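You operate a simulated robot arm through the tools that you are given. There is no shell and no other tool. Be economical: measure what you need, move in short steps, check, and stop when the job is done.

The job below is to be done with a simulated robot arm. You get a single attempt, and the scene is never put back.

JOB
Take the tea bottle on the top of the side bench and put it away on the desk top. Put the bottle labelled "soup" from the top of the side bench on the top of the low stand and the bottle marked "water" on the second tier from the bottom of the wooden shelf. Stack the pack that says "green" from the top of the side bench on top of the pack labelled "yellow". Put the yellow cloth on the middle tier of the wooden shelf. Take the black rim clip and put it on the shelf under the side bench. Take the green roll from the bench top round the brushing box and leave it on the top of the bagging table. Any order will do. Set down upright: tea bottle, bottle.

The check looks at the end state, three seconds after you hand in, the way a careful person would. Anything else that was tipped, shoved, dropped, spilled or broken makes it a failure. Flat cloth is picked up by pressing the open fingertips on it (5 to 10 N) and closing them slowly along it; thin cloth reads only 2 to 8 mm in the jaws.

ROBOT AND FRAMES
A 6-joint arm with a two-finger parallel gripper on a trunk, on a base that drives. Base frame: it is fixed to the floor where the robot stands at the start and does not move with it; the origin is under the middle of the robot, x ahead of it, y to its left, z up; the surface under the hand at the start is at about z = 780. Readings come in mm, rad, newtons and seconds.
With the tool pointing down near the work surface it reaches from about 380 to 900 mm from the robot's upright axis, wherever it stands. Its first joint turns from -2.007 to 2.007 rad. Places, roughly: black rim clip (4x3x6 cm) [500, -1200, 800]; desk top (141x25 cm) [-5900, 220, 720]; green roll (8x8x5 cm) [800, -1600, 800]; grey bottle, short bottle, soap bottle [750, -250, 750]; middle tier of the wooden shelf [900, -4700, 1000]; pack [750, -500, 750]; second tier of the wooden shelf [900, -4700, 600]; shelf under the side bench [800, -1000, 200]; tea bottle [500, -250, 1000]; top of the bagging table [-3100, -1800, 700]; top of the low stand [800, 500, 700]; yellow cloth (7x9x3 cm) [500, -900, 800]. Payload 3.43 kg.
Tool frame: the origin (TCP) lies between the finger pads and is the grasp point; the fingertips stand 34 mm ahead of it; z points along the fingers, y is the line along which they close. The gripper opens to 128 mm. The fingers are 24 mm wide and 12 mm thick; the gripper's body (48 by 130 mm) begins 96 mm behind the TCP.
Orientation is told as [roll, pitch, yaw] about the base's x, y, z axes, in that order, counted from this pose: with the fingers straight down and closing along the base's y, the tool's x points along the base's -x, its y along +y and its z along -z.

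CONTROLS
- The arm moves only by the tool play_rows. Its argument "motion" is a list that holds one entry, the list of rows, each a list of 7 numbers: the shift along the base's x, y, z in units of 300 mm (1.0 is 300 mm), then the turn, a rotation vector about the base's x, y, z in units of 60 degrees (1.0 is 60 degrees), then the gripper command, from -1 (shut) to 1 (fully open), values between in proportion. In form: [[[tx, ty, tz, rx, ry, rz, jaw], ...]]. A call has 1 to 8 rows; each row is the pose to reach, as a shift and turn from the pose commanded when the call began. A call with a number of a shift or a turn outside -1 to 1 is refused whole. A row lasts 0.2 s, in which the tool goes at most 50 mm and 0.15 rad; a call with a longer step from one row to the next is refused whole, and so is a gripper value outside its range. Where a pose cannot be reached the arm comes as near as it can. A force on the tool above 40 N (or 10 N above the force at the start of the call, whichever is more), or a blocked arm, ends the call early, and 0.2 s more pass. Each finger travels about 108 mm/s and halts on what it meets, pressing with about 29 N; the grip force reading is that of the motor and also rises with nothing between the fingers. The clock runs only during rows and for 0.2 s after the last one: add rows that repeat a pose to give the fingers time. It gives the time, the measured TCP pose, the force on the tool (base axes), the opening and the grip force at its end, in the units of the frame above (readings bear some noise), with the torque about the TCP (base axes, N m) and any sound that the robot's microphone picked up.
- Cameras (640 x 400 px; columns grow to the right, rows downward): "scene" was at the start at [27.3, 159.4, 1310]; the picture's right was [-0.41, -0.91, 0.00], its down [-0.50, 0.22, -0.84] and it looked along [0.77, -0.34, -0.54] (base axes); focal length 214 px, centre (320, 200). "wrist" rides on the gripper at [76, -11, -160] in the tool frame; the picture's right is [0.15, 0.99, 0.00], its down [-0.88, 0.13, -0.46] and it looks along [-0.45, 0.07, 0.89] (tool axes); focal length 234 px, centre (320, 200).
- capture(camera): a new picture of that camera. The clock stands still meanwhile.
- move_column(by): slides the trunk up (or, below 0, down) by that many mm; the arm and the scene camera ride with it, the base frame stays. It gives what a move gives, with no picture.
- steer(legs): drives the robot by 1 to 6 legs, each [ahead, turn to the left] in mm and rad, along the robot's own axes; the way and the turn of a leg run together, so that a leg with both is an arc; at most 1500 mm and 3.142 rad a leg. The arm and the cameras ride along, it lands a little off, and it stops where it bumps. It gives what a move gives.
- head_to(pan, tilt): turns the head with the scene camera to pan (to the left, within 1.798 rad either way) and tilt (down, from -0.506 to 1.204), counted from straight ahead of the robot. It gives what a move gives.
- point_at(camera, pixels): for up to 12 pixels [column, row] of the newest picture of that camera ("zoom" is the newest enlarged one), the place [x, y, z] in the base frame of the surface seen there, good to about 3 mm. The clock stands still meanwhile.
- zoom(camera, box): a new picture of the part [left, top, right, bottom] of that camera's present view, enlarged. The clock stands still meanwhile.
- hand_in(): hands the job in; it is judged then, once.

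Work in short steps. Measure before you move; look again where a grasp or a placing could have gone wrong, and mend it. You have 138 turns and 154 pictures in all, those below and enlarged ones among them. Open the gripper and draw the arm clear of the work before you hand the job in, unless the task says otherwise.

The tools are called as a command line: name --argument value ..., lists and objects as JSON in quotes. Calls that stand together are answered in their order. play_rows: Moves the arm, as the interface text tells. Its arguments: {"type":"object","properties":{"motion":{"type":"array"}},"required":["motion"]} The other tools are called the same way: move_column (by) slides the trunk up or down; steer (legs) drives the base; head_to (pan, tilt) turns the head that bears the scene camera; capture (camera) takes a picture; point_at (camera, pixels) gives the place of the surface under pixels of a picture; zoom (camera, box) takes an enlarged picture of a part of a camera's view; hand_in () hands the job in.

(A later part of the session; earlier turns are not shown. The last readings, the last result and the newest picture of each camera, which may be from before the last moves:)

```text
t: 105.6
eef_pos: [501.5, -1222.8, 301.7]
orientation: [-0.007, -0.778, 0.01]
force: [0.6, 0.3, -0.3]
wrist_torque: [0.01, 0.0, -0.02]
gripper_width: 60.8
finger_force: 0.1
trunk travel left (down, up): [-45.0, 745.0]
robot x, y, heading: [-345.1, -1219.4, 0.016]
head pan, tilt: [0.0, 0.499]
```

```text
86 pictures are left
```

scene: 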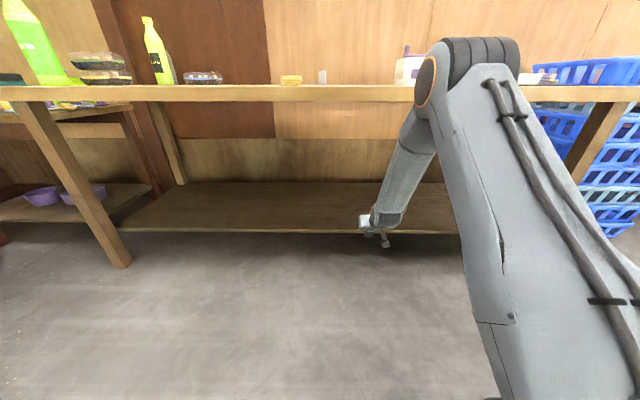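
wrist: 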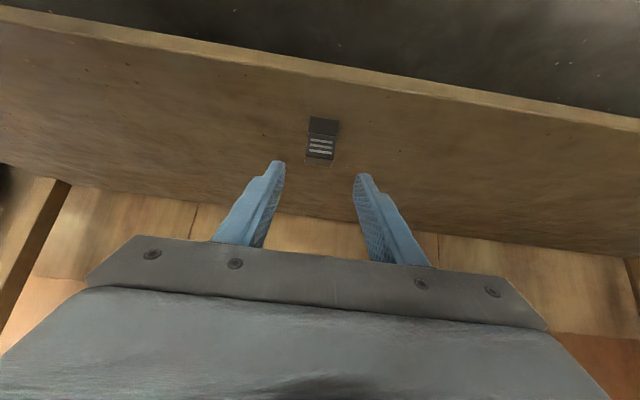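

Clip stands on the shelf. I back off, raise the trunk, and move across to face the yellow cloth at y ≈ -925.

steer --legs '[[-250, 0]]'

move_column --by 330

move_column --by 320

play_rows --motion '[[[-0.1, 0, 0, 0, 0, 0, 0.5], [-0.25, 0, 0, 0, 0, 0, 0.5], [-0.35, 0, 0, 0, 0, 0, 0.5]]]'

steer --legs '[[0, 1.556], [295, 0], [0, -1.571], [250, 0]]'

head_to --pan 0.0 --tilt 0.8

capture --camera "scene"

capture --camera "wrist"

```text
t: 107.4
eef_pos: [249.5, -1226.3, 302.3]
orientation: [-0.006, -0.78, 0.008]
force: [-0.6, 0.0, -0.2]
wrist_torque: [-0.01, -0.01, 0.02]
gripper_width: 60.9
finger_force: 0.0
trunk travel left (down, up): [-45.0, 745.0]
robot x, y, heading: [-597.1, -1220.9, 0.012]
head pan, tilt: [0.0, 0.499]
```

```text
t: 110.7
eef_pos: [249.5, -1226.6, 632.8]
orientation: [-0.008, -0.779, 0.007]
force: [1.1, 0.1, -0.3]
wrist_torque: [-0.05, 0.0, 0.0]
gripper_width: 60.8
finger_force: 0.1
trunk travel left (down, up): [-375.0, 415.0]
robot x, y, heading: [-591.5, -1223.9, 0.014]
head pan, tilt: [0.0, 0.499]
```

```text
t: 113.8
eef_pos: [250.5, -1224.6, 951.8]
orientation: [-0.007, -0.781, 0.011]
force: [-0.6, 0.3, 1.0]
wrist_torque: [0.01, 0.0, -0.02]
gripper_width: 60.8
finger_force: 0.0
trunk travel left (down, up): [-695.0, 95.0]
robot x, y, heading: [-600.2, -1223.7, 0.015]
head pan, tilt: [0.0, 0.499]
```

```text
t: 114.6
eef_pos: [145.9, -1227.1, 953.2]
orientation: [-0.006, -0.781, 0.009]
force: [0.0, -1.5, -0.5]
wrist_torque: [0.0, 0.01, 0.0]
gripper_width: 96.1
finger_force: 0.2
trunk travel left (down, up): [-695.0, 95.0]
robot x, y, heading: [-597.8, -1222.1, 0.013]
head pan, tilt: [0.0, 0.499]
```

```text
t: 125.7
eef_pos: [390.9, -947.6, 953.2]
orientation: [-0.006, -0.781, -0.008]
force: [-0.1, 0.5, -0.1]
wrist_torque: [0.01, 0.02, 0.0]
gripper_width: 96.2
finger_force: 0.0
trunk travel left (down, up): [-695.0, 95.0]
robot x, y, heading: [-349.4, -932.6, -0.005]
head pan, tilt: [0.0, 0.499]
```

```text
t: 126.5
eef_pos: [391.4, -947.4, 952.7]
orientation: [-0.008, -0.78, -0.009]
force: [0.0, -0.2, -0.2]
wrist_torque: [0.03, 0.05, -0.02]
gripper_width: 95.8
finger_force: 0.0
trunk travel left (down, up): [-695.0, 95.0]
robot x, y, heading: [-351.3, -928.2, -0.006]
head pan, tilt: [0.0, 0.799]
```

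```text
85 pictures are left
```

scene: 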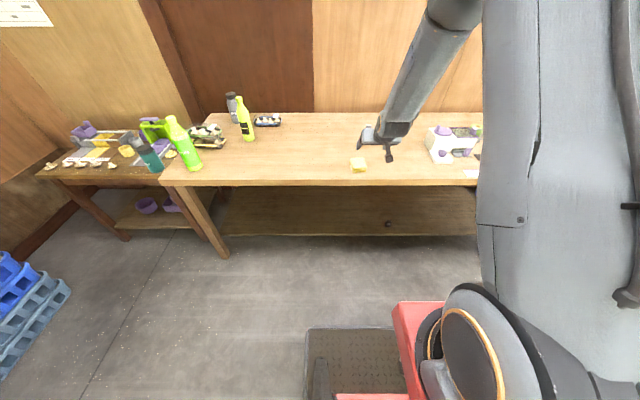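

```text
84 pictures are left
```

wrist: 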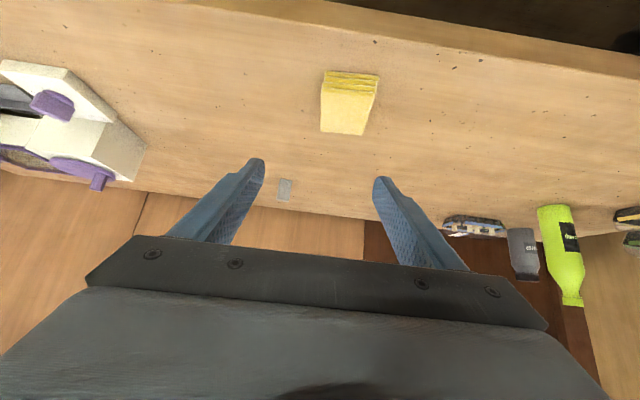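

Measure the cloth corners in a wrist zoom.

zoom --camera "wrist" --box '[300, 60, 400, 145]'

point_at --camera "wrist" --pixels '[[327, 73], [377, 77], [325, 87], [374, 94], [322, 129], [360, 133], [345, 110], [350, 80], [323, 105], [371, 108]]'

```text
4.71 times, centred on (350, 102) of wrist
```

zoom: 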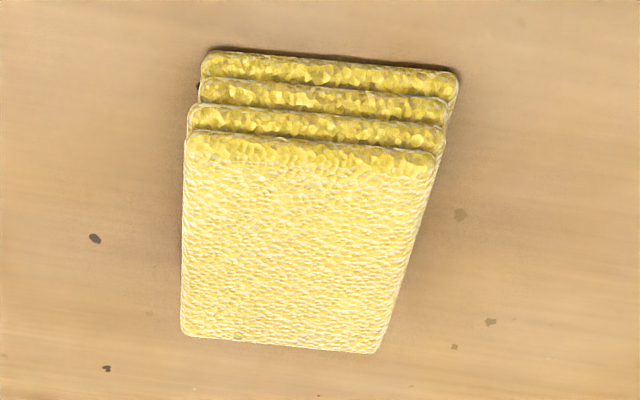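

```text
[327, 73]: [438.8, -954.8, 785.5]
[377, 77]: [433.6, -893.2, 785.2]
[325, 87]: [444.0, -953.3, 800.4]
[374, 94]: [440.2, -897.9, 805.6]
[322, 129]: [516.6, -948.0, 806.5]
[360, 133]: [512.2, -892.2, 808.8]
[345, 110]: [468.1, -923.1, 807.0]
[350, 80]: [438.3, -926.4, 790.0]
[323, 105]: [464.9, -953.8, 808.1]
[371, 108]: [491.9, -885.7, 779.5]
```

Cloth stack: centre ≈[478,-924], 60 mm wide, 29 mm thick, yaw ≈ +0.08. I approach and close slowly on its sides.

play_rows --motion '[[[0.05, 0.03, -0.08, 0, 0, 0.042, 0.5], [0.1, 0.073, -0.18, 0, 0, 0.084, 0.5], [0.15, 0.073, -0.29, 0, 0, 0.084, 0.5], [0.2, 0.073, -0.39, 0, 0, 0.084, 0.5], [0.23, 0.073, -0.455, 0, 0, 0.084, 0.5], [0.23, 0.073, -0.455, 0, 0, 0.084, 0.5]]]'

capture --camera "wrist"

```text
t: 127.9
eef_pos: [460.6, -925.9, 816.7]
orientation: [-0.007, -0.781, 0.079]
force: [0.2, -0.2, 0.6]
wrist_torque: [0.01, -0.03, 0.01]
gripper_width: 96.0
finger_force: 0.0
trunk travel left (down, up): [-695.0, 95.0]
robot x, y, heading: [-351.8, -931.5, -0.006]
head pan, tilt: [0.0, 0.799]
```

```text
82 pictures are left
```

wrist: 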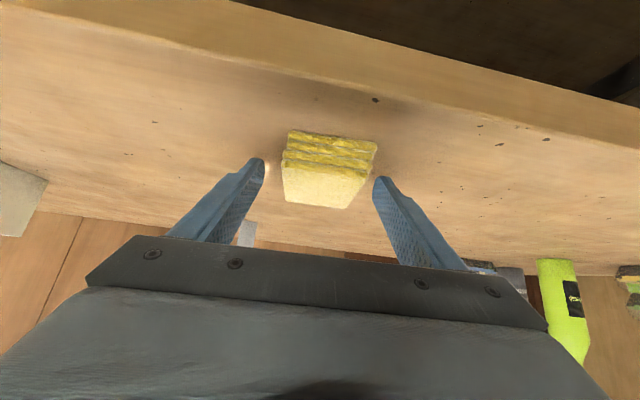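

Fingers straddle the cloth. Close slowly and lift a little.

play_rows --motion '[[[0, 0, 0, 0, 0, 0, 0.2], [0, 0, 0, 0, 0, 0, 0.0], [0, 0, 0, 0, 0, 0, -0.2], [0, 0, 0, 0, 0, 0, -0.4], [0, 0, 0, 0, 0, 0, -0.4], [0, 0, 0.03, 0, 0, 0, -0.4], [0, 0, 0.08, 0, 0, 0, -0.4], [0, 0, 0.15, 0, 0, 0, -0.4]]]'

capture --camera "wrist"

```text
t: 129.7
eef_pos: [460.8, -926.2, 861.8]
orientation: [-0.007, -0.781, 0.079]
force: [-0.1, 0.1, 0.0]
wrist_torque: [-0.04, 0.03, -0.02]
gripper_width: 63.9
finger_force: 28.6
trunk travel left (down, up): [-695.0, 95.0]
robot x, y, heading: [-351.3, -935.1, 0.002]
head pan, tilt: [0.0, 0.799]
```

```text
81 pictures are left
```

wrist: 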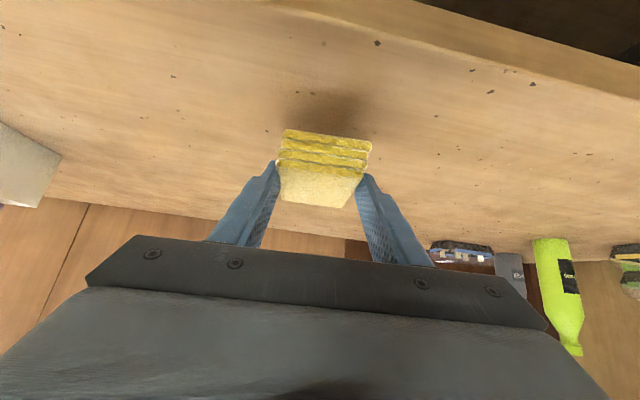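

Cloth is held level. I lift, back off and drive along to the wooden shelf.

play_rows --motion '[[[-0.03, 0, 0.14, 0, 0, 0, -0.4], [-0.1, 0, 0.28, 0, 0, 0, -0.4], [-0.2, 0, 0.42, 0, 0, 0, -0.4], [-0.3, 0, 0.5, 0, 0, 0, -0.4]]]'

steer --legs '[[-200, 0], [0, -1.571], [1500, 0], [1300, 0]]'

head_to --pan 0.6 --tilt 0.4

capture --camera "scene"

```text
refused: row 3 steps farther than a row can; nothing moved
```

```text
t: 148.3
eef_pos: [-566.5, -4542.2, 861.5]
orientation: [-0.007, -0.781, -1.489]
force: [-0.2, 0.1, -0.6]
wrist_torque: [-0.01, 0.05, 0.01]
gripper_width: 64.0
finger_force: 28.5
trunk travel left (down, up): [-695.0, 95.0]
robot x, y, heading: [-576.5, -3734.9, -1.571]
head pan, tilt: [0.0, 0.799]
```

```text
t: 149.3
eef_pos: [-566.9, -4542.4, 861.1]
orientation: [-0.006, -0.779, -1.49]
force: [0.2, -0.3, -0.6]
wrist_torque: [0.03, 0.0, 0.01]
gripper_width: 63.9
finger_force: 29.2
trunk travel left (down, up): [-695.0, 95.0]
robot x, y, heading: [-577.4, -3730.2, -1.573]
head pan, tilt: [0.6, 0.4]
```

```text
80 pictures are left
```

scene: 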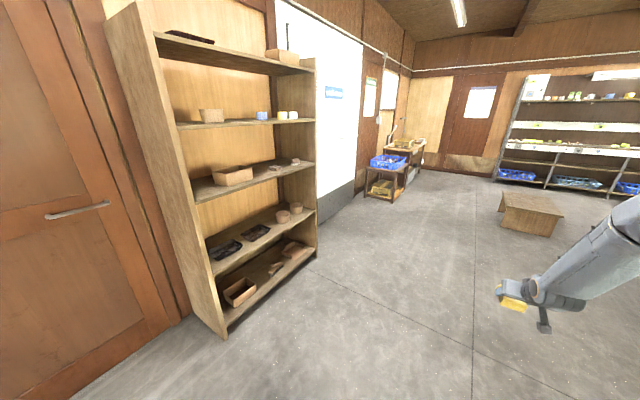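

The shelf has five tiers. I zoom and measure the middle (third) and second tiers.

zoom --camera "scene" --box '[130, 10, 340, 330]'

point_at --camera "scene" --pixels '[[200, 192], [208, 195], [300, 167], [312, 162], [260, 178], [215, 262], [310, 212], [265, 240], [250, 250], [260, 123], [265, 260], [235, 300]]'

```text
1.25 times, centred on (235, 170) of scene
```

zoom: 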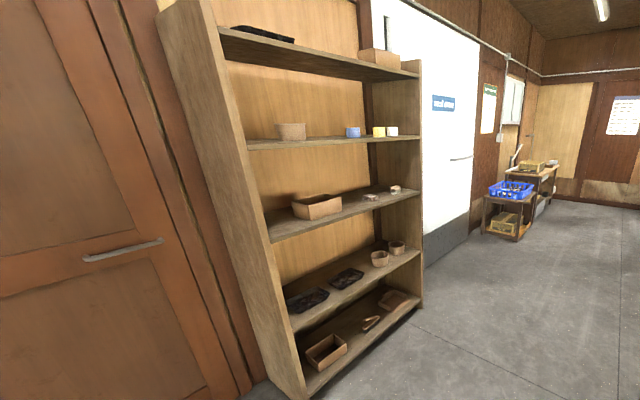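

```text
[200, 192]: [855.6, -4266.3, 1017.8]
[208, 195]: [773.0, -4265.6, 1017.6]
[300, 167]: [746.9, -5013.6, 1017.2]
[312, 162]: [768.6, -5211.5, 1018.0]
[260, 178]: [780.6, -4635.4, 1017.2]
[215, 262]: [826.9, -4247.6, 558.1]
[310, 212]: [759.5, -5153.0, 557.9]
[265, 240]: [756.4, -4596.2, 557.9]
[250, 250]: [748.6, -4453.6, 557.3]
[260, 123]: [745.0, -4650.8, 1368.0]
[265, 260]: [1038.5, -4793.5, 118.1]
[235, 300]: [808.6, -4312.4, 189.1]
```

Middle tier z≈1017 (next tier 1368), second tier z≈558. I drive to face the shelf.

steer --legs '[[960, 0], [0, 1.571]]'

head_to --pan 0.0 --tilt 0.3

capture --camera "scene"

```text
t: 158.2
eef_pos: [236.2, -4670.0, 861.1]
orientation: [-0.007, -0.781, 0.094]
force: [0.1, -0.3, 0.1]
wrist_torque: [0.0, 0.01, -0.03]
gripper_width: 63.7
finger_force: 29.3
trunk travel left (down, up): [-695.0, 95.0]
robot x, y, heading: [-574.4, -4685.7, 0.013]
head pan, tilt: [0.6, 0.4]
```

```text
t: 159.2
eef_pos: [237.1, -4669.1, 861.6]
orientation: [-0.006, -0.78, 0.094]
force: [-0.3, 0.1, 0.8]
wrist_torque: [0.0, -0.02, 0.01]
gripper_width: 63.7
finger_force: 28.7
trunk travel left (down, up): [-695.0, 95.0]
robot x, y, heading: [-575.5, -4687.3, 0.015]
head pan, tilt: [0.0, 0.3]
```

```text
78 pictures are left
```

scene: 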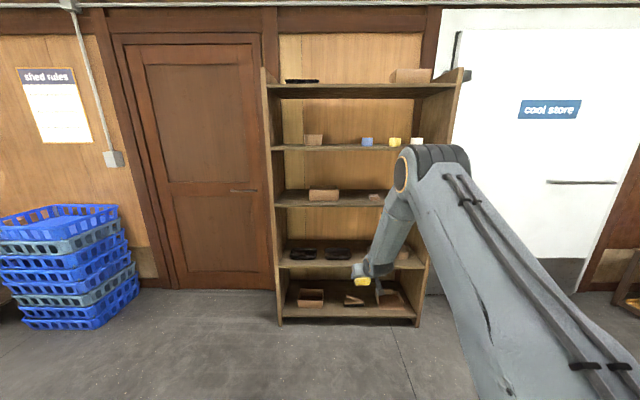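

zoom --camera "scene" --box '[255, 170, 435, 280]'

point_at --camera "scene" --pixels '[[290, 200], [284, 204], [350, 204], [355, 200], [313, 200], [338, 200], [372, 198], [282, 202], [300, 262], [320, 260], [345, 262], [375, 200]]'

```text
3.56 times, centred on (345, 225) of scene
```

zoom: 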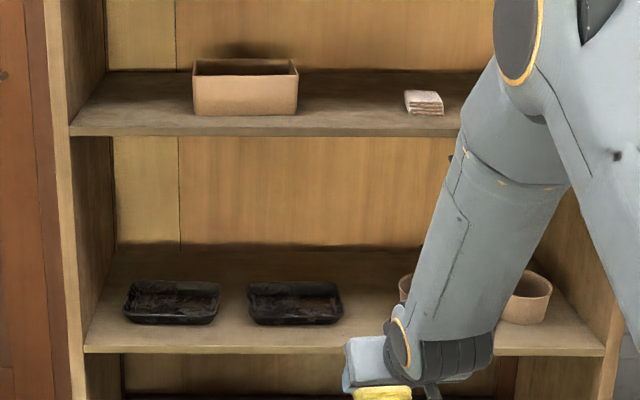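

```text
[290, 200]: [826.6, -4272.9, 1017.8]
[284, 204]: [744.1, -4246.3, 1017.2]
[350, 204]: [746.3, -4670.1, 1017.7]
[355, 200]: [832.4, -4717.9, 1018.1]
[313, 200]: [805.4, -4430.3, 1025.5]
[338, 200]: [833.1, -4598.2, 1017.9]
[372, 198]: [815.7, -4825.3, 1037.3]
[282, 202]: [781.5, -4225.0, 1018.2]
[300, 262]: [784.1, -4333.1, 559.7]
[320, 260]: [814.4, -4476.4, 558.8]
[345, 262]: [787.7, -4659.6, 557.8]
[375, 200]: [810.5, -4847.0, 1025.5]
```

Free spot on the middle tier at y≈-4700, x≈815. I raise the trunk and arm and line up, staying outside the shelf.

move_column --by 90

play_rows --motion '[[[0, -0.03, 0.12, 0, 0, -0.03, -0.4], [0, -0.06, 0.24, 0, 0, -0.06, -0.4], [0.05, -0.1, 0.36, 0, 0, -0.086, -0.4], [0.1, -0.1, 0.447, 0, 0, -0.086, -0.4], [0.2, -0.1, 0.447, 0, 0, -0.086, -0.4], [0.2, -0.1, 0.447, 0, 0, -0.086, -0.4]]]'

steer --legs '[[350, 0]]'

capture --camera "scene"

capture --camera "wrist"

```text
t: 160.4
eef_pos: [235.8, -4669.6, 950.5]
orientation: [-0.008, -0.78, 0.094]
force: [0.4, 1.2, -0.2]
wrist_torque: [0.04, -0.01, 0.02]
gripper_width: 64.0
finger_force: 28.9
trunk travel left (down, up): [-785.0, 5.0]
robot x, y, heading: [-576.1, -4689.4, 0.013]
head pan, tilt: [0.0, 0.3]
```

```text
t: 161.8
eef_pos: [297.2, -4699.0, 1086.0]
orientation: [-0.007, -0.779, 0.006]
force: [0.0, -0.4, -0.1]
wrist_torque: [0.01, 0.02, 0.01]
gripper_width: 64.0
finger_force: 28.7
out of reach, approached as far as the arm can: row 4
trunk travel left (down, up): [-785.0, 5.0]
robot x, y, heading: [-577.9, -4686.8, 0.013]
head pan, tilt: [0.0, 0.3]
```

```text
t: 164.1
eef_pos: [648.1, -4696.2, 1085.9]
orientation: [-0.006, -0.78, 0.003]
force: [-0.4, -0.1, 0.5]
wrist_torque: [0.0, 0.04, -0.01]
gripper_width: 63.7
finger_force: 29.2
trunk travel left (down, up): [-785.0, 5.0]
robot x, y, heading: [-216.6, -4684.6, 0.018]
head pan, tilt: [0.0, 0.3]
```

```text
76 pictures are left
```

scene: 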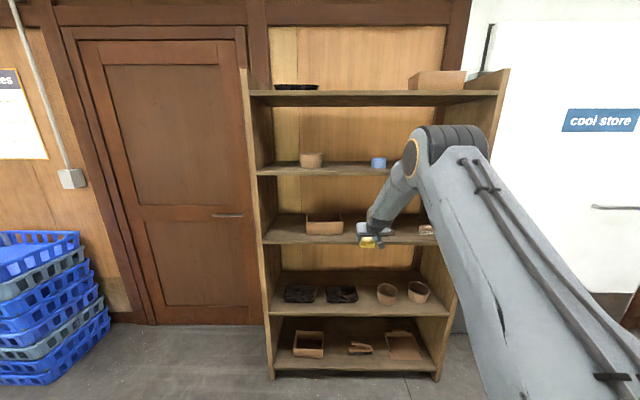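

```text
75 pictures are left
```

wrist: 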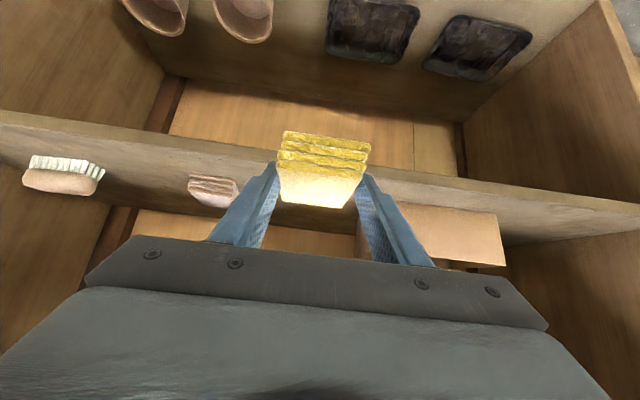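

point_at --camera "wrist" --pixels '[[237, 190], [190, 180], [365, 220], [215, 200], [150, 140], [480, 195], [250, 40], [330, 55], [185, 30], [215, 30]]'

```text
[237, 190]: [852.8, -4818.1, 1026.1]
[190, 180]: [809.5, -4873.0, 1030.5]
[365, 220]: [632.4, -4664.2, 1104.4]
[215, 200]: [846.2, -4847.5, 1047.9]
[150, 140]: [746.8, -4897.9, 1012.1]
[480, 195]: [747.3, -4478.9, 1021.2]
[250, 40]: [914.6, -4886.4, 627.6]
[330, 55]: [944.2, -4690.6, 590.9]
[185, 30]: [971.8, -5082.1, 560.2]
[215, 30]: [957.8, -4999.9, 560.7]
```

Gap is y -4595…-4818; TCP at -4697 is fine. Drive 150 mm in.

steer --legs '[[150, 0]]'

play_rows --motion '[[[0, 0, -0.04, 0, 0, 0, -0.4], [0, 0, -0.07, 0, 0, 0, -0.4], [0, 0, -0.09, 0, 0, 0, -0.4], [0, 0, -0.095, 0, 0, 0, -0.4], [0, 0, -0.095, 0, 0, 0, -0.4]]]'

capture --camera "wrist"

```text
t: 165.4
eef_pos: [798.7, -4693.8, 1085.9]
orientation: [-0.007, -0.781, 0.004]
force: [-0.3, 0.8, -0.4]
wrist_torque: [-0.03, 0.01, -0.01]
gripper_width: 63.8
finger_force: 29.3
trunk travel left (down, up): [-785.0, 5.0]
robot x, y, heading: [-71.1, -4682.3, 0.009]
head pan, tilt: [0.0, 0.3]
```

```text
t: 166.7
eef_pos: [797.6, -4694.0, 1058.2]
orientation: [-0.005, -0.781, 0.003]
force: [0.2, 0.3, 0.9]
wrist_torque: [0.06, -0.02, 0.0]
gripper_width: 63.9
finger_force: 28.5
trunk travel left (down, up): [-785.0, 5.0]
robot x, y, heading: [-72.7, -4678.4, 0.014]
head pan, tilt: [0.0, 0.3]
```

```text
74 pictures are left
```

wrist: 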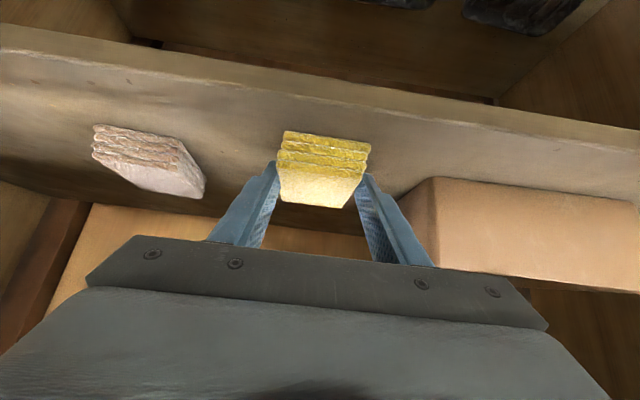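

Creep down until contact, then open just a little (the box is near the finger on +y side).

play_rows --motion '[[[0, 0, -0.006, 0, 0, 0, -0.4], [0, 0, -0.012, 0, 0, 0, -0.4], [0, 0, -0.012, 0, 0, 0, -0.4]]]'

point_at --camera "wrist" --pixels '[[435, 182], [436, 230], [395, 200], [300, 110]]'

```text
t: 167.4
eef_pos: [799.1, -4694.9, 1057.8]
orientation: [-0.007, -0.785, 0.002]
force: [-2.2, -0.3, 21.6]
wrist_torque: [0.36, 0.23, 0.01]
gripper_width: 63.7
finger_force: 29.0
trunk travel left (down, up): [-785.0, 5.0]
robot x, y, heading: [-74.8, -4682.7, 0.007]
head pan, tilt: [0.0, 0.3]
```

```text
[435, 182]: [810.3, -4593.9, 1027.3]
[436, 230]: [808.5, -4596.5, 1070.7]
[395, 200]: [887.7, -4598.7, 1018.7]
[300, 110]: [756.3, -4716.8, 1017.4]
```

Contact; box is 55 mm away. Open and withdraw along the tool axis.

play_rows --motion '[[[0, 0, 0.004, 0, 0, 0, 0.1], [0, 0, 0.004, 0, 0, 0, 0.35], [0, 0, 0.004, 0, 0, 0, 0.35], [-0.08, 0, 0.08, 0, 0, 0, 0.35], [-0.18, 0, 0.18, 0, 0, 0, 0.35], [-0.28, 0, 0.24, 0, 0, 0, 0.35], [-0.38, 0, 0.24, 0, 0, 0, 0.35]]]'

capture --camera "wrist"

```text
t: 169.1
eef_pos: [705.2, -4690.3, 1120.6]
orientation: [-0.145, -0.753, 0.229]
force: [1.1, -0.3, -0.3]
wrist_torque: [-0.01, 0.02, 0.02]
gripper_width: 86.2
finger_force: 0.0
out of reach, approached as far as the arm can: row 6, 7
trunk travel left (down, up): [-785.0, 5.0]
robot x, y, heading: [-70.6, -4680.1, 0.012]
head pan, tilt: [0.0, 0.3]
```

```text
73 pictures are left
```

wrist: 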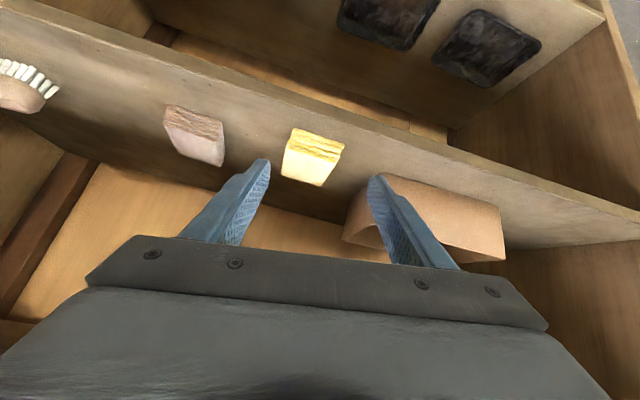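

Cloth sits on the middle tier. I back out, straighten the wrist at a lower height, and drive back to the bench for the water bottle.

steer --legs '[[-350, 0]]'

play_rows --motion '[[[0.1, 0, -0.05, 0.05, -0.013, -0.056, 0.5], [0.2, 0, -0.1, 0.101, -0.026, -0.113, 0.5], [0.2, 0, -0.2, 0.101, -0.026, -0.113, 0.5], [0.2, 0, -0.3, 0.101, -0.026, -0.113, 0.5]]]'

zoom --camera "scene" --box '[255, 150, 475, 320]'

steer --legs '[[0, 1.559], [1500, 0], [1500, 0], [1000, 0]]'

head_to --pan -0.9 --tilt 0.5

capture --camera "scene"

```text
t: 171.3
eef_pos: [354.9, -4695.0, 1121.1]
orientation: [0.01, -0.772, 0.002]
force: [0.3, 0.0, -0.2]
wrist_torque: [0.0, 0.01, 0.0]
gripper_width: 86.0
finger_force: 0.0
trunk travel left (down, up): [-785.0, 5.0]
robot x, y, heading: [-421.6, -4688.5, 0.012]
head pan, tilt: [0.0, 0.3]
```

```text
t: 172.3
eef_pos: [415.2, -4695.5, 1030.3]
orientation: [0.167, -0.781, -0.22]
force: [0.5, 0.4, -0.6]
wrist_torque: [0.02, -0.02, 0.01]
gripper_width: 96.1
finger_force: 0.0
trunk travel left (down, up): [-785.0, 5.0]
robot x, y, heading: [-421.2, -4687.0, 0.011]
head pan, tilt: [0.0, 0.3]
```

```text
2.35 times, centred on (365, 235) of scene
```

zoom: 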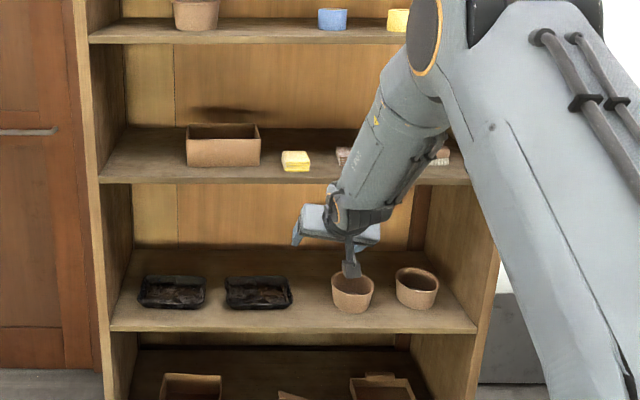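

```text
t: 195.3
eef_pos: [-432.0, 150.0, 1032.4]
orientation: [0.168, -0.782, 1.348]
force: [0.6, 0.4, -0.1]
wrist_torque: [0.0, 0.01, -0.02]
gripper_width: 95.9
finger_force: 0.1
trunk travel left (down, up): [-785.0, 5.0]
robot x, y, heading: [-442.8, -690.6, 1.576]
head pan, tilt: [0.0, 0.3]
```

```text
t: 196.6
eef_pos: [-432.5, 150.1, 1031.4]
orientation: [0.169, -0.782, 1.349]
force: [0.1, 0.5, -0.7]
wrist_torque: [-0.01, -0.02, 0.01]
gripper_width: 96.0
finger_force: 0.0
trunk travel left (down, up): [-785.0, 5.0]
robot x, y, heading: [-446.5, -690.6, 1.57]
head pan, tilt: [-0.901, 0.499]
```

```text
71 pictures are left
```

scene: 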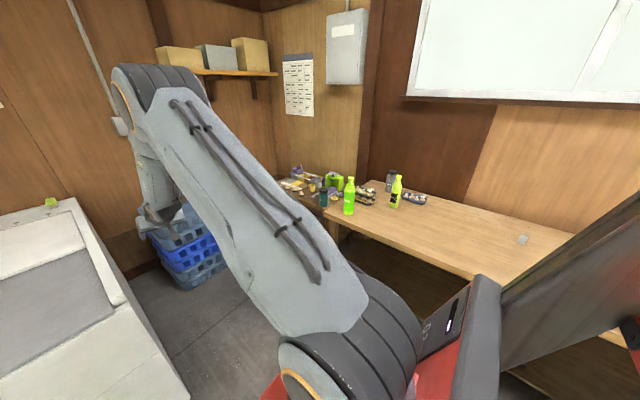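

Second tier has a free gap between the trays and the first bowl. Now I straighten the wrist, raise the hand to clear the tea bottle, drive to y≈-230 and face the bench.

play_rows --motion '[[[0, 0.05, 0.08, 0, -0.05, 0.056, 0.5], [0, 0.1, 0.16, 0, -0.101, 0.113, 0.5], [0, 0.1, 0.22, 0, -0.101, 0.113, 0.5], [0, 0.1, 0.22, 0, -0.101, 0.113, 0.5]]]'

steer --legs '[[460, 0], [0, -1.571]]'

head_to --pan 0.0 --tilt 0.6

capture --camera "scene"

```text
t: 197.6
eef_pos: [-433.0, 180.7, 1098.6]
orientation: [0.077, -0.792, 1.493]
force: [1.1, 0.5, -0.8]
wrist_torque: [0.04, -0.09, 0.16]
gripper_width: 96.0
finger_force: 0.0
out of reach, approached as far as the arm can: row 2, 3
trunk travel left (down, up): [-785.0, 5.0]
robot x, y, heading: [-442.5, -694.1, 1.581]
head pan, tilt: [-0.901, 0.499]
```

```text
t: 204.2
eef_pos: [421.4, -243.6, 1097.7]
orientation: [0.019, -0.794, -0.006]
force: [0.3, -0.4, -0.9]
wrist_torque: [0.02, 0.0, -0.03]
gripper_width: 96.1
finger_force: 0.1
trunk travel left (down, up): [-785.0, 5.0]
robot x, y, heading: [-447.8, -227.5, 0.003]
head pan, tilt: [-0.901, 0.499]
```

```text
t: 205.4
eef_pos: [421.5, -242.2, 1097.9]
orientation: [0.018, -0.794, -0.005]
force: [0.4, -0.9, 0.8]
wrist_torque: [0.01, 0.0, -0.01]
gripper_width: 95.9
finger_force: 0.1
trunk travel left (down, up): [-785.0, 5.0]
robot x, y, heading: [-451.0, -232.1, 0.002]
head pan, tilt: [0.0, 0.6]
```

```text
70 pictures are left
```

scene: 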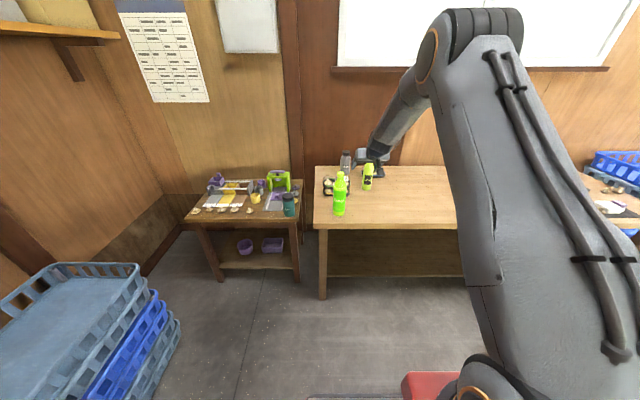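

Wrist is straight again. I drive in above the bottles (fingertips ≈1065) toward the water bottle.

steer --legs '[[440, 0]]'

capture --camera "wrist"

head_to --pan 0.1 --tilt 0.7

capture --camera "scene"

```text
t: 208.1
eef_pos: [863.4, -244.4, 1097.5]
orientation: [0.02, -0.795, -0.01]
force: [-0.5, -0.7, 0.0]
wrist_torque: [-0.01, 0.01, 0.01]
gripper_width: 96.0
finger_force: 0.0
trunk travel left (down, up): [-785.0, 5.0]
robot x, y, heading: [-5.4, -232.9, -0.001]
head pan, tilt: [0.0, 0.6]
```

```text
69 pictures are left
```

wrist: 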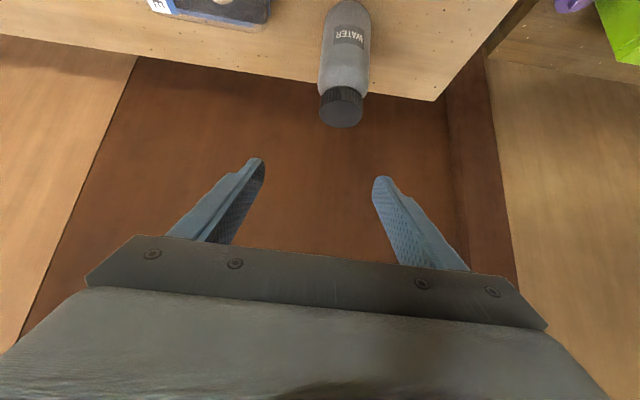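

```text
t: 208.7
eef_pos: [862.9, -244.5, 1098.4]
orientation: [0.02, -0.795, -0.009]
force: [0.5, 0.3, 0.0]
wrist_torque: [-0.01, 0.01, 0.05]
gripper_width: 95.8
finger_force: 0.1
trunk travel left (down, up): [-785.0, 5.0]
robot x, y, heading: [-7.0, -232.4, 0.0]
head pan, tilt: [0.099, 0.7]
```

```text
68 pictures are left
```

scene: 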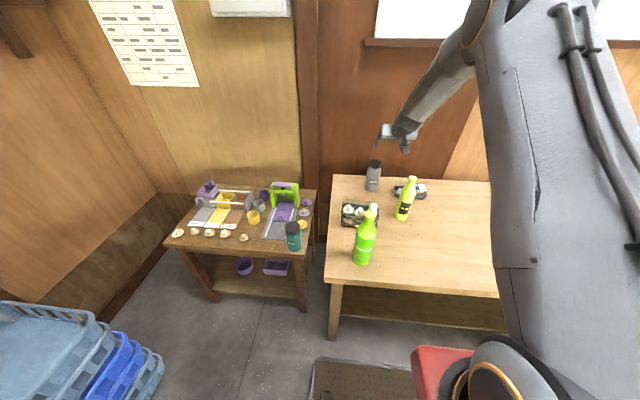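

I measure the water bottle from the wrist view before descending.

point_at --camera "wrist" --pixels '[[345, 45], [322, 60], [369, 60], [346, 85], [343, 110], [341, 125], [320, 105], [362, 105]]'

move_column --by -140

play_rows --motion '[[[0, 0.05, 0, 0, 0, 0, 0.5], [0, 0.1, 0, 0, 0, 0, 0.5], [0, 0.1, 0, 0, 0, 0, 0.5]]]'

capture --camera "wrist"

```text
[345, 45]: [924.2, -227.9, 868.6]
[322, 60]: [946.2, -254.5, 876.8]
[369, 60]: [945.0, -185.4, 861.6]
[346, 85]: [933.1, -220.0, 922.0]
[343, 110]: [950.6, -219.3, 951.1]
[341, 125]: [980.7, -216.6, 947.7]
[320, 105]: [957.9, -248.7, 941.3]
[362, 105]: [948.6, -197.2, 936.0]
```

```text
t: 210.4
eef_pos: [863.3, -245.3, 958.9]
orientation: [0.019, -0.794, -0.008]
force: [-0.1, -0.5, 0.1]
wrist_torque: [-0.01, 0.0, -0.04]
gripper_width: 95.9
finger_force: 0.1
trunk travel left (down, up): [-645.0, 145.0]
robot x, y, heading: [-6.4, -228.2, -0.005]
head pan, tilt: [0.099, 0.7]
```

```text
t: 211.2
eef_pos: [863.0, -214.7, 957.9]
orientation: [0.017, -0.789, -0.009]
force: [0.9, 0.3, -0.6]
wrist_torque: [-0.03, 0.02, -0.01]
gripper_width: 96.1
finger_force: 0.1
trunk travel left (down, up): [-645.0, 145.0]
robot x, y, heading: [-5.1, -235.1, -0.003]
head pan, tilt: [0.099, 0.7]
```

```text
67 pictures are left
```

wrist: 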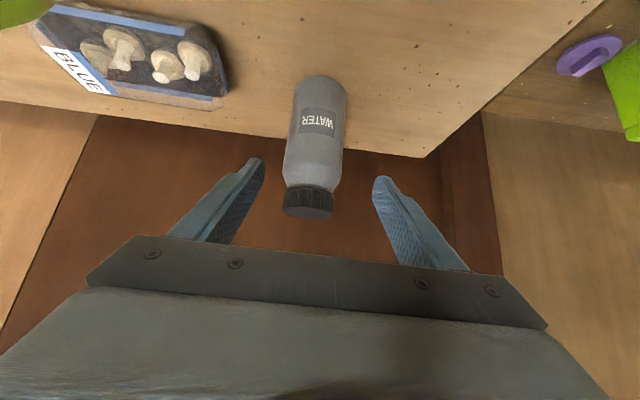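

Water axis ≈[958,-220]. Approach along the tool axis with a 5 mm y correction.

play_rows --motion '[[[0.05, -0.018, -0.055, 0, 0, 0, 0.5], [0.11, -0.018, -0.12, 0, 0, 0, 0.5], [0.17, -0.018, -0.19, 0, 0, 0, 0.5], [0.23, -0.018, -0.25, 0, 0, 0, 0.5], [0.285, -0.018, -0.31, 0, 0, 0, 0.5], [0.317, -0.018, -0.343, 0, 0, 0, 0.5], [0.317, -0.018, -0.343, 0, 0, 0, 0.5]]]'

capture --camera "wrist"

zoom --camera "scene" --box '[320, 120, 460, 270]'

```text
t: 212.8
eef_pos: [957.9, -219.8, 853.3]
orientation: [0.019, -0.794, -0.008]
force: [0.1, -1.1, 0.4]
wrist_torque: [-0.03, 0.0, -0.04]
gripper_width: 95.7
finger_force: 0.1
trunk travel left (down, up): [-645.0, 145.0]
robot x, y, heading: [-4.7, -234.3, 0.006]
head pan, tilt: [0.099, 0.7]
```

```text
66 pictures are left
```

wrist: 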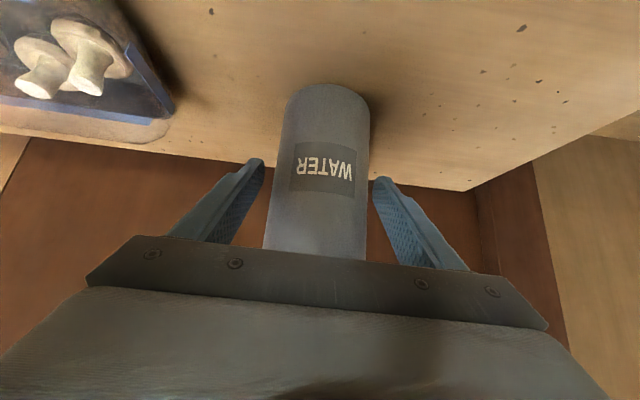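

```text
2.67 times, centred on (390, 195) of scene
```

zoom: 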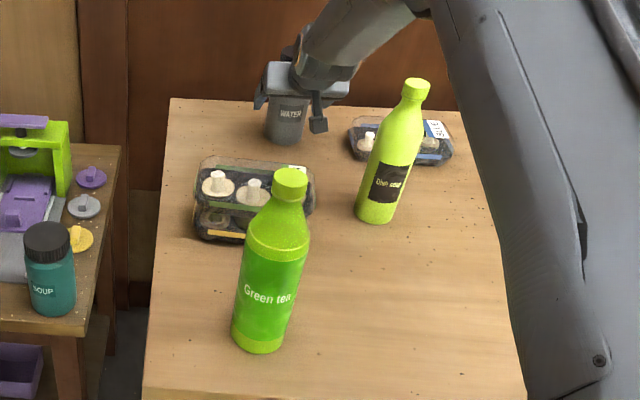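

Bottle is between the fingers. Close, and lift slightly to test for slip.

play_rows --motion '[[[0, 0, 0, 0, 0, 0, 0.2], [0, 0, 0, 0, 0, 0, -0.1], [0, 0, 0, 0, 0, 0, -0.5], [0, 0, 0, 0, 0, 0, -1], [0, 0, 0, 0, 0, 0, -1], [0, 0, 0.03, 0, 0, 0, -1], [0, 0, 0.06, 0, 0, 0, -1], [0, 0, 0.1, 0, 0, 0, -1]]]'

zoom --camera "scene" --box '[320, 120, 460, 270]'

capture --camera "wrist"

```text
t: 214.6
eef_pos: [958.1, -219.0, 885.2]
orientation: [0.019, -0.792, -0.008]
force: [0.3, 0.0, -1.0]
wrist_torque: [-0.01, 0.01, 0.0]
gripper_width: 71.4
finger_force: 29.0
trunk travel left (down, up): [-645.0, 145.0]
robot x, y, heading: [-9.1, -231.4, -0.004]
head pan, tilt: [0.099, 0.7]
```

```text
2.67 times, centred on (390, 195) of scene
```

zoom: 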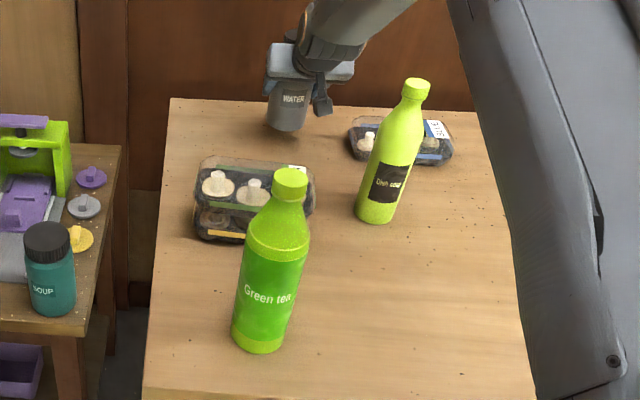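

```text
63 pictures are left
```

wrist: 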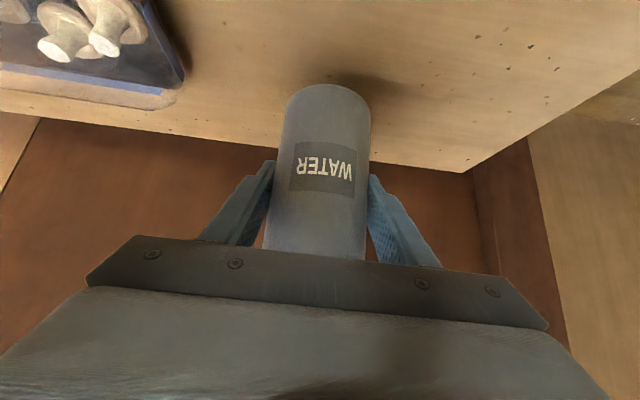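

No slip. I raise trunk and arm high to pass over the others and back away.

move_column --by 140

play_rows --motion '[[[-0.05, -0.01, 0.1, 0, 0, 0, -1], [-0.1, -0.03, 0.18, 0, 0, 0, -1], [-0.15, -0.03, 0.25, 0, 0, 0, -1], [-0.2, -0.03, 0.27, 0, 0, 0, -1]]]'

zoom --camera "scene" --box '[320, 60, 500, 250]'

```text
t: 216.3
eef_pos: [959.2, -220.4, 1024.1]
orientation: [0.02, -0.793, -0.008]
force: [0.3, -0.1, -1.2]
wrist_torque: [-0.04, -0.02, 0.03]
gripper_width: 71.4
finger_force: 28.9
trunk travel left (down, up): [-785.0, 5.0]
robot x, y, heading: [-6.5, -232.0, -0.001]
head pan, tilt: [0.099, 0.7]
```

```text
t: 217.3
eef_pos: [899.1, -228.8, 1106.5]
orientation: [0.02, -0.792, -0.008]
force: [0.3, 0.3, -1.6]
wrist_torque: [0.01, -0.02, -0.01]
gripper_width: 70.9
finger_force: 28.8
trunk travel left (down, up): [-785.0, 5.0]
robot x, y, heading: [-4.1, -233.4, 0.001]
head pan, tilt: [0.099, 0.7]
```

```text
2.11 times, centred on (410, 155) of scene
```

zoom: 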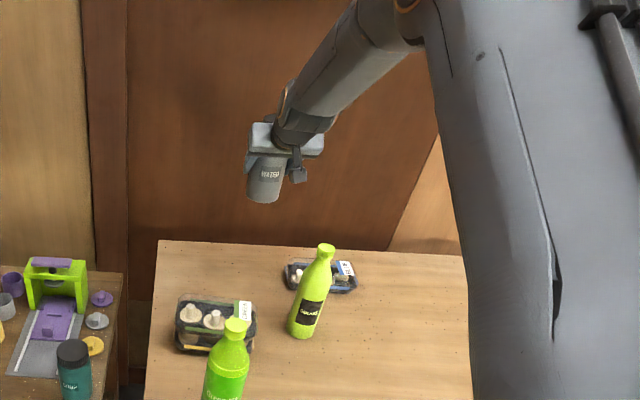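

Bottle bottom ≈1032, clear. Back out and drive to the shelf.

steer --legs '[[-450, 0], [0, -1.572], [1500, 0], [1500, 0], [1450, 0], [0, 1.571]]'

move_column --by -380

head_to --pan 0.0 --tilt 0.4

capture --camera "scene"

capture --camera "wrist"

```text
t: 221.4
eef_pos: [389.9, -528.5, 1106.3]
orientation: [0.018, -0.793, -0.343]
force: [-0.2, 0.4, -0.2]
wrist_torque: [-0.01, 0.04, 0.0]
gripper_width: 70.6
finger_force: 29.0
trunk travel left (down, up): [-785.0, 5.0]
robot x, y, heading: [-465.0, -234.5, -0.33]
head pan, tilt: [0.099, 0.7]
stopped in leg 2: the robot was blocked; the commanded pose is now the measured one
```

```text
t: 224.1
eef_pos: [409.4, -534.9, 812.1]
orientation: [0.012, -0.812, -0.339]
force: [2.7, 0.8, 9.6]
wrist_torque: [-0.47, -0.13, 0.16]
gripper_width: 70.6
finger_force: 29.1
trunk travel left (down, up): [-481.0, 309.0]
robot x, y, heading: [-464.8, -233.0, -0.333]
head pan, tilt: [0.099, 0.7]
stopped: the force on the tool passed its limit at 226 N (the readings are from after the stop); the commanded pose is now the measured one
```

```text
t: 224.9
eef_pos: [407.4, -533.8, 812.2]
orientation: [0.012, -0.812, -0.338]
force: [6.9, -1.5, 16.7]
wrist_torque: [-0.85, -0.32, 0.27]
gripper_width: 70.8
finger_force: 29.1
trunk travel left (down, up): [-481.0, 309.0]
robot x, y, heading: [-461.9, -237.2, -0.327]
head pan, tilt: [0.0, 0.4]
```

```text
61 pictures are left
```

scene: 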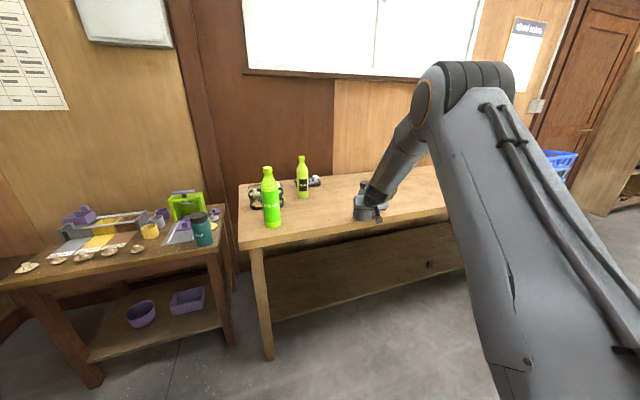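

```text
60 pictures are left
```

wrist: 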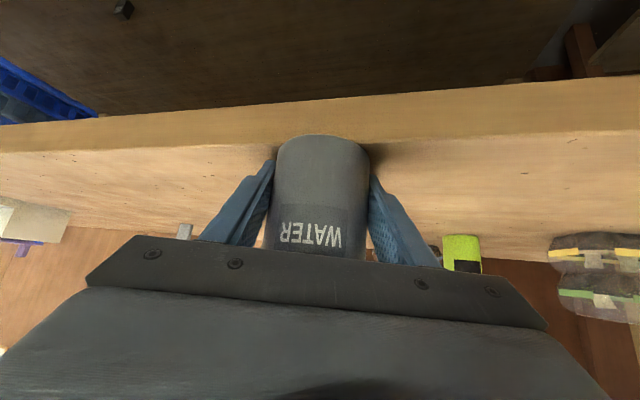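

The turn was blocked (rear against the white counter) and the trunk then pressed the bottle on the bench; it slid up in the grip ≈40 mm but is still held. I lift off, move farther over the bench, and will re-grip there.

move_column --by 40

steer --legs '[[130, 0]]'

zoom --camera "scene" --box '[300, 120, 480, 260]'

capture --camera "wrist"

```text
t: 225.7
eef_pos: [408.5, -534.1, 848.7]
orientation: [0.012, -0.808, -0.339]
force: [-0.4, 0.3, -0.9]
wrist_torque: [0.01, 0.0, -0.04]
gripper_width: 70.5
finger_force: 29.2
trunk travel left (down, up): [-521.0, 269.0]
robot x, y, heading: [-466.7, -234.1, -0.333]
head pan, tilt: [0.0, 0.4]
```

```text
t: 227.0
eef_pos: [531.6, -576.5, 850.1]
orientation: [0.011, -0.806, -0.34]
force: [0.1, 0.3, -1.3]
wrist_torque: [0.02, 0.01, 0.02]
gripper_width: 70.6
finger_force: 29.3
trunk travel left (down, up): [-521.0, 269.0]
robot x, y, heading: [-342.3, -274.6, -0.334]
head pan, tilt: [0.0, 0.4]
```

```text
2.86 times, centred on (390, 190) of scene
```

zoom: 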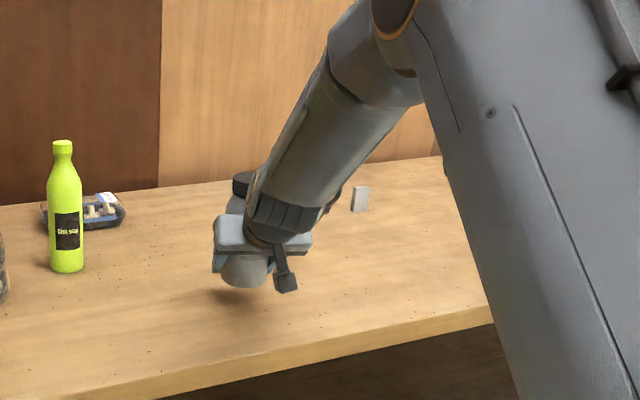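

```text
58 pictures are left
```

wrist: 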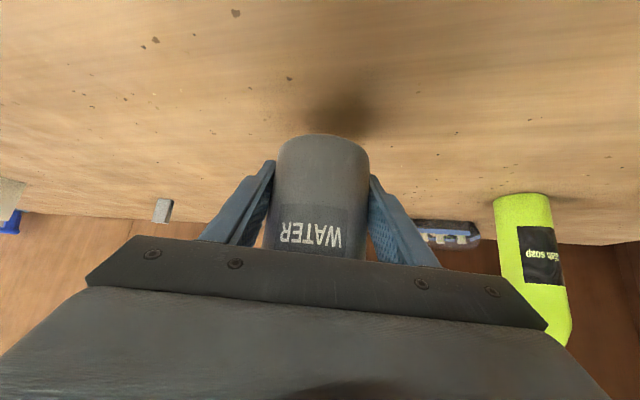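

Lower until contact, then release so that the bottle settles upright, and re-grip 40 mm higher.

play_rows --motion '[[[0, 0, -0.05, 0, 0, 0, -1], [0, 0, -0.09, 0, 0, 0, -1], [0, 0, -0.11, 0, 0, 0, -1], [0, 0, -0.118, 0, 0, 0, -1], [0, 0, -0.125, 0, 0, 0, -1], [0, 0, -0.13, 0, 0, 0, -1]]]'

zoom --camera "scene" --box '[300, 120, 480, 260]'

```text
t: 228.4
eef_pos: [530.8, -575.0, 816.4]
orientation: [0.018, -0.804, -0.338]
force: [0.1, -0.9, -1.3]
wrist_torque: [0.04, -0.01, 0.0]
gripper_width: 70.4
finger_force: 28.9
out of reach, approached as far as the arm can: row 2, 3, 4, 5, 6
trunk travel left (down, up): [-521.0, 269.0]
robot x, y, heading: [-342.1, -279.0, -0.328]
head pan, tilt: [0.0, 0.4]
```

```text
2.86 times, centred on (390, 190) of scene
```

zoom: 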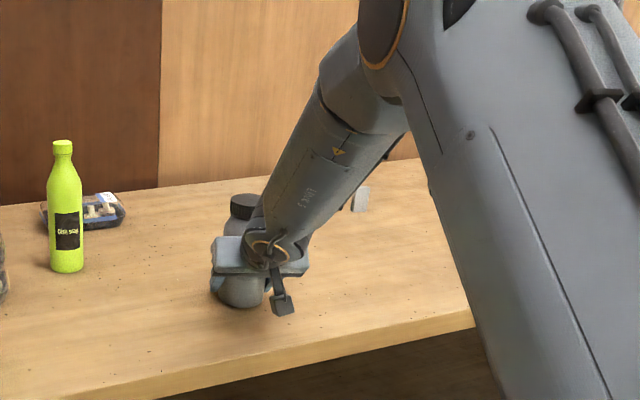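

Almost down; use the trunk for the last few mm.

move_column --by -4

zoom --camera "scene" --box '[340, 150, 440, 240]'

```text
t: 228.9
eef_pos: [532.0, -575.1, 812.1]
orientation: [0.014, -0.809, -0.34]
force: [-0.1, 0.2, 0.7]
wrist_torque: [-0.03, -0.04, 0.01]
gripper_width: 70.4
finger_force: 28.7
trunk travel left (down, up): [-517.0, 273.0]
robot x, y, heading: [-341.9, -272.0, -0.328]
head pan, tilt: [0.0, 0.4]
```

```text
4.44 times, centred on (390, 195) of scene
```

zoom: 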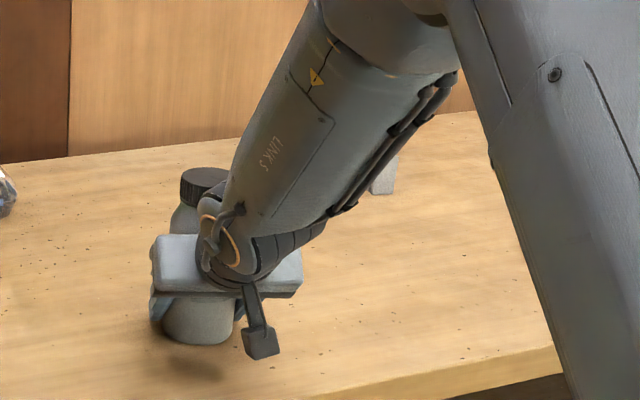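

point_at --camera "zoom" --pixels '[[195, 343], [195, 330], [175, 335], [205, 175], [185, 205]]'

move_column --by -5

```text
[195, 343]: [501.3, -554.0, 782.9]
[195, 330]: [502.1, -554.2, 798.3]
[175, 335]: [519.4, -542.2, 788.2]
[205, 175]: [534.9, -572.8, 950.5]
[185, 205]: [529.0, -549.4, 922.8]
```

```text
t: 229.4
eef_pos: [533.1, -575.1, 812.8]
orientation: [0.013, -0.814, -0.338]
force: [-0.9, 0.4, 24.6]
wrist_torque: [-0.55, 0.43, -0.24]
gripper_width: 70.8
finger_force: 28.9
trunk travel left (down, up): [-512.0, 278.0]
robot x, y, heading: [-342.9, -276.7, -0.329]
head pan, tilt: [0.0, 0.4]
```

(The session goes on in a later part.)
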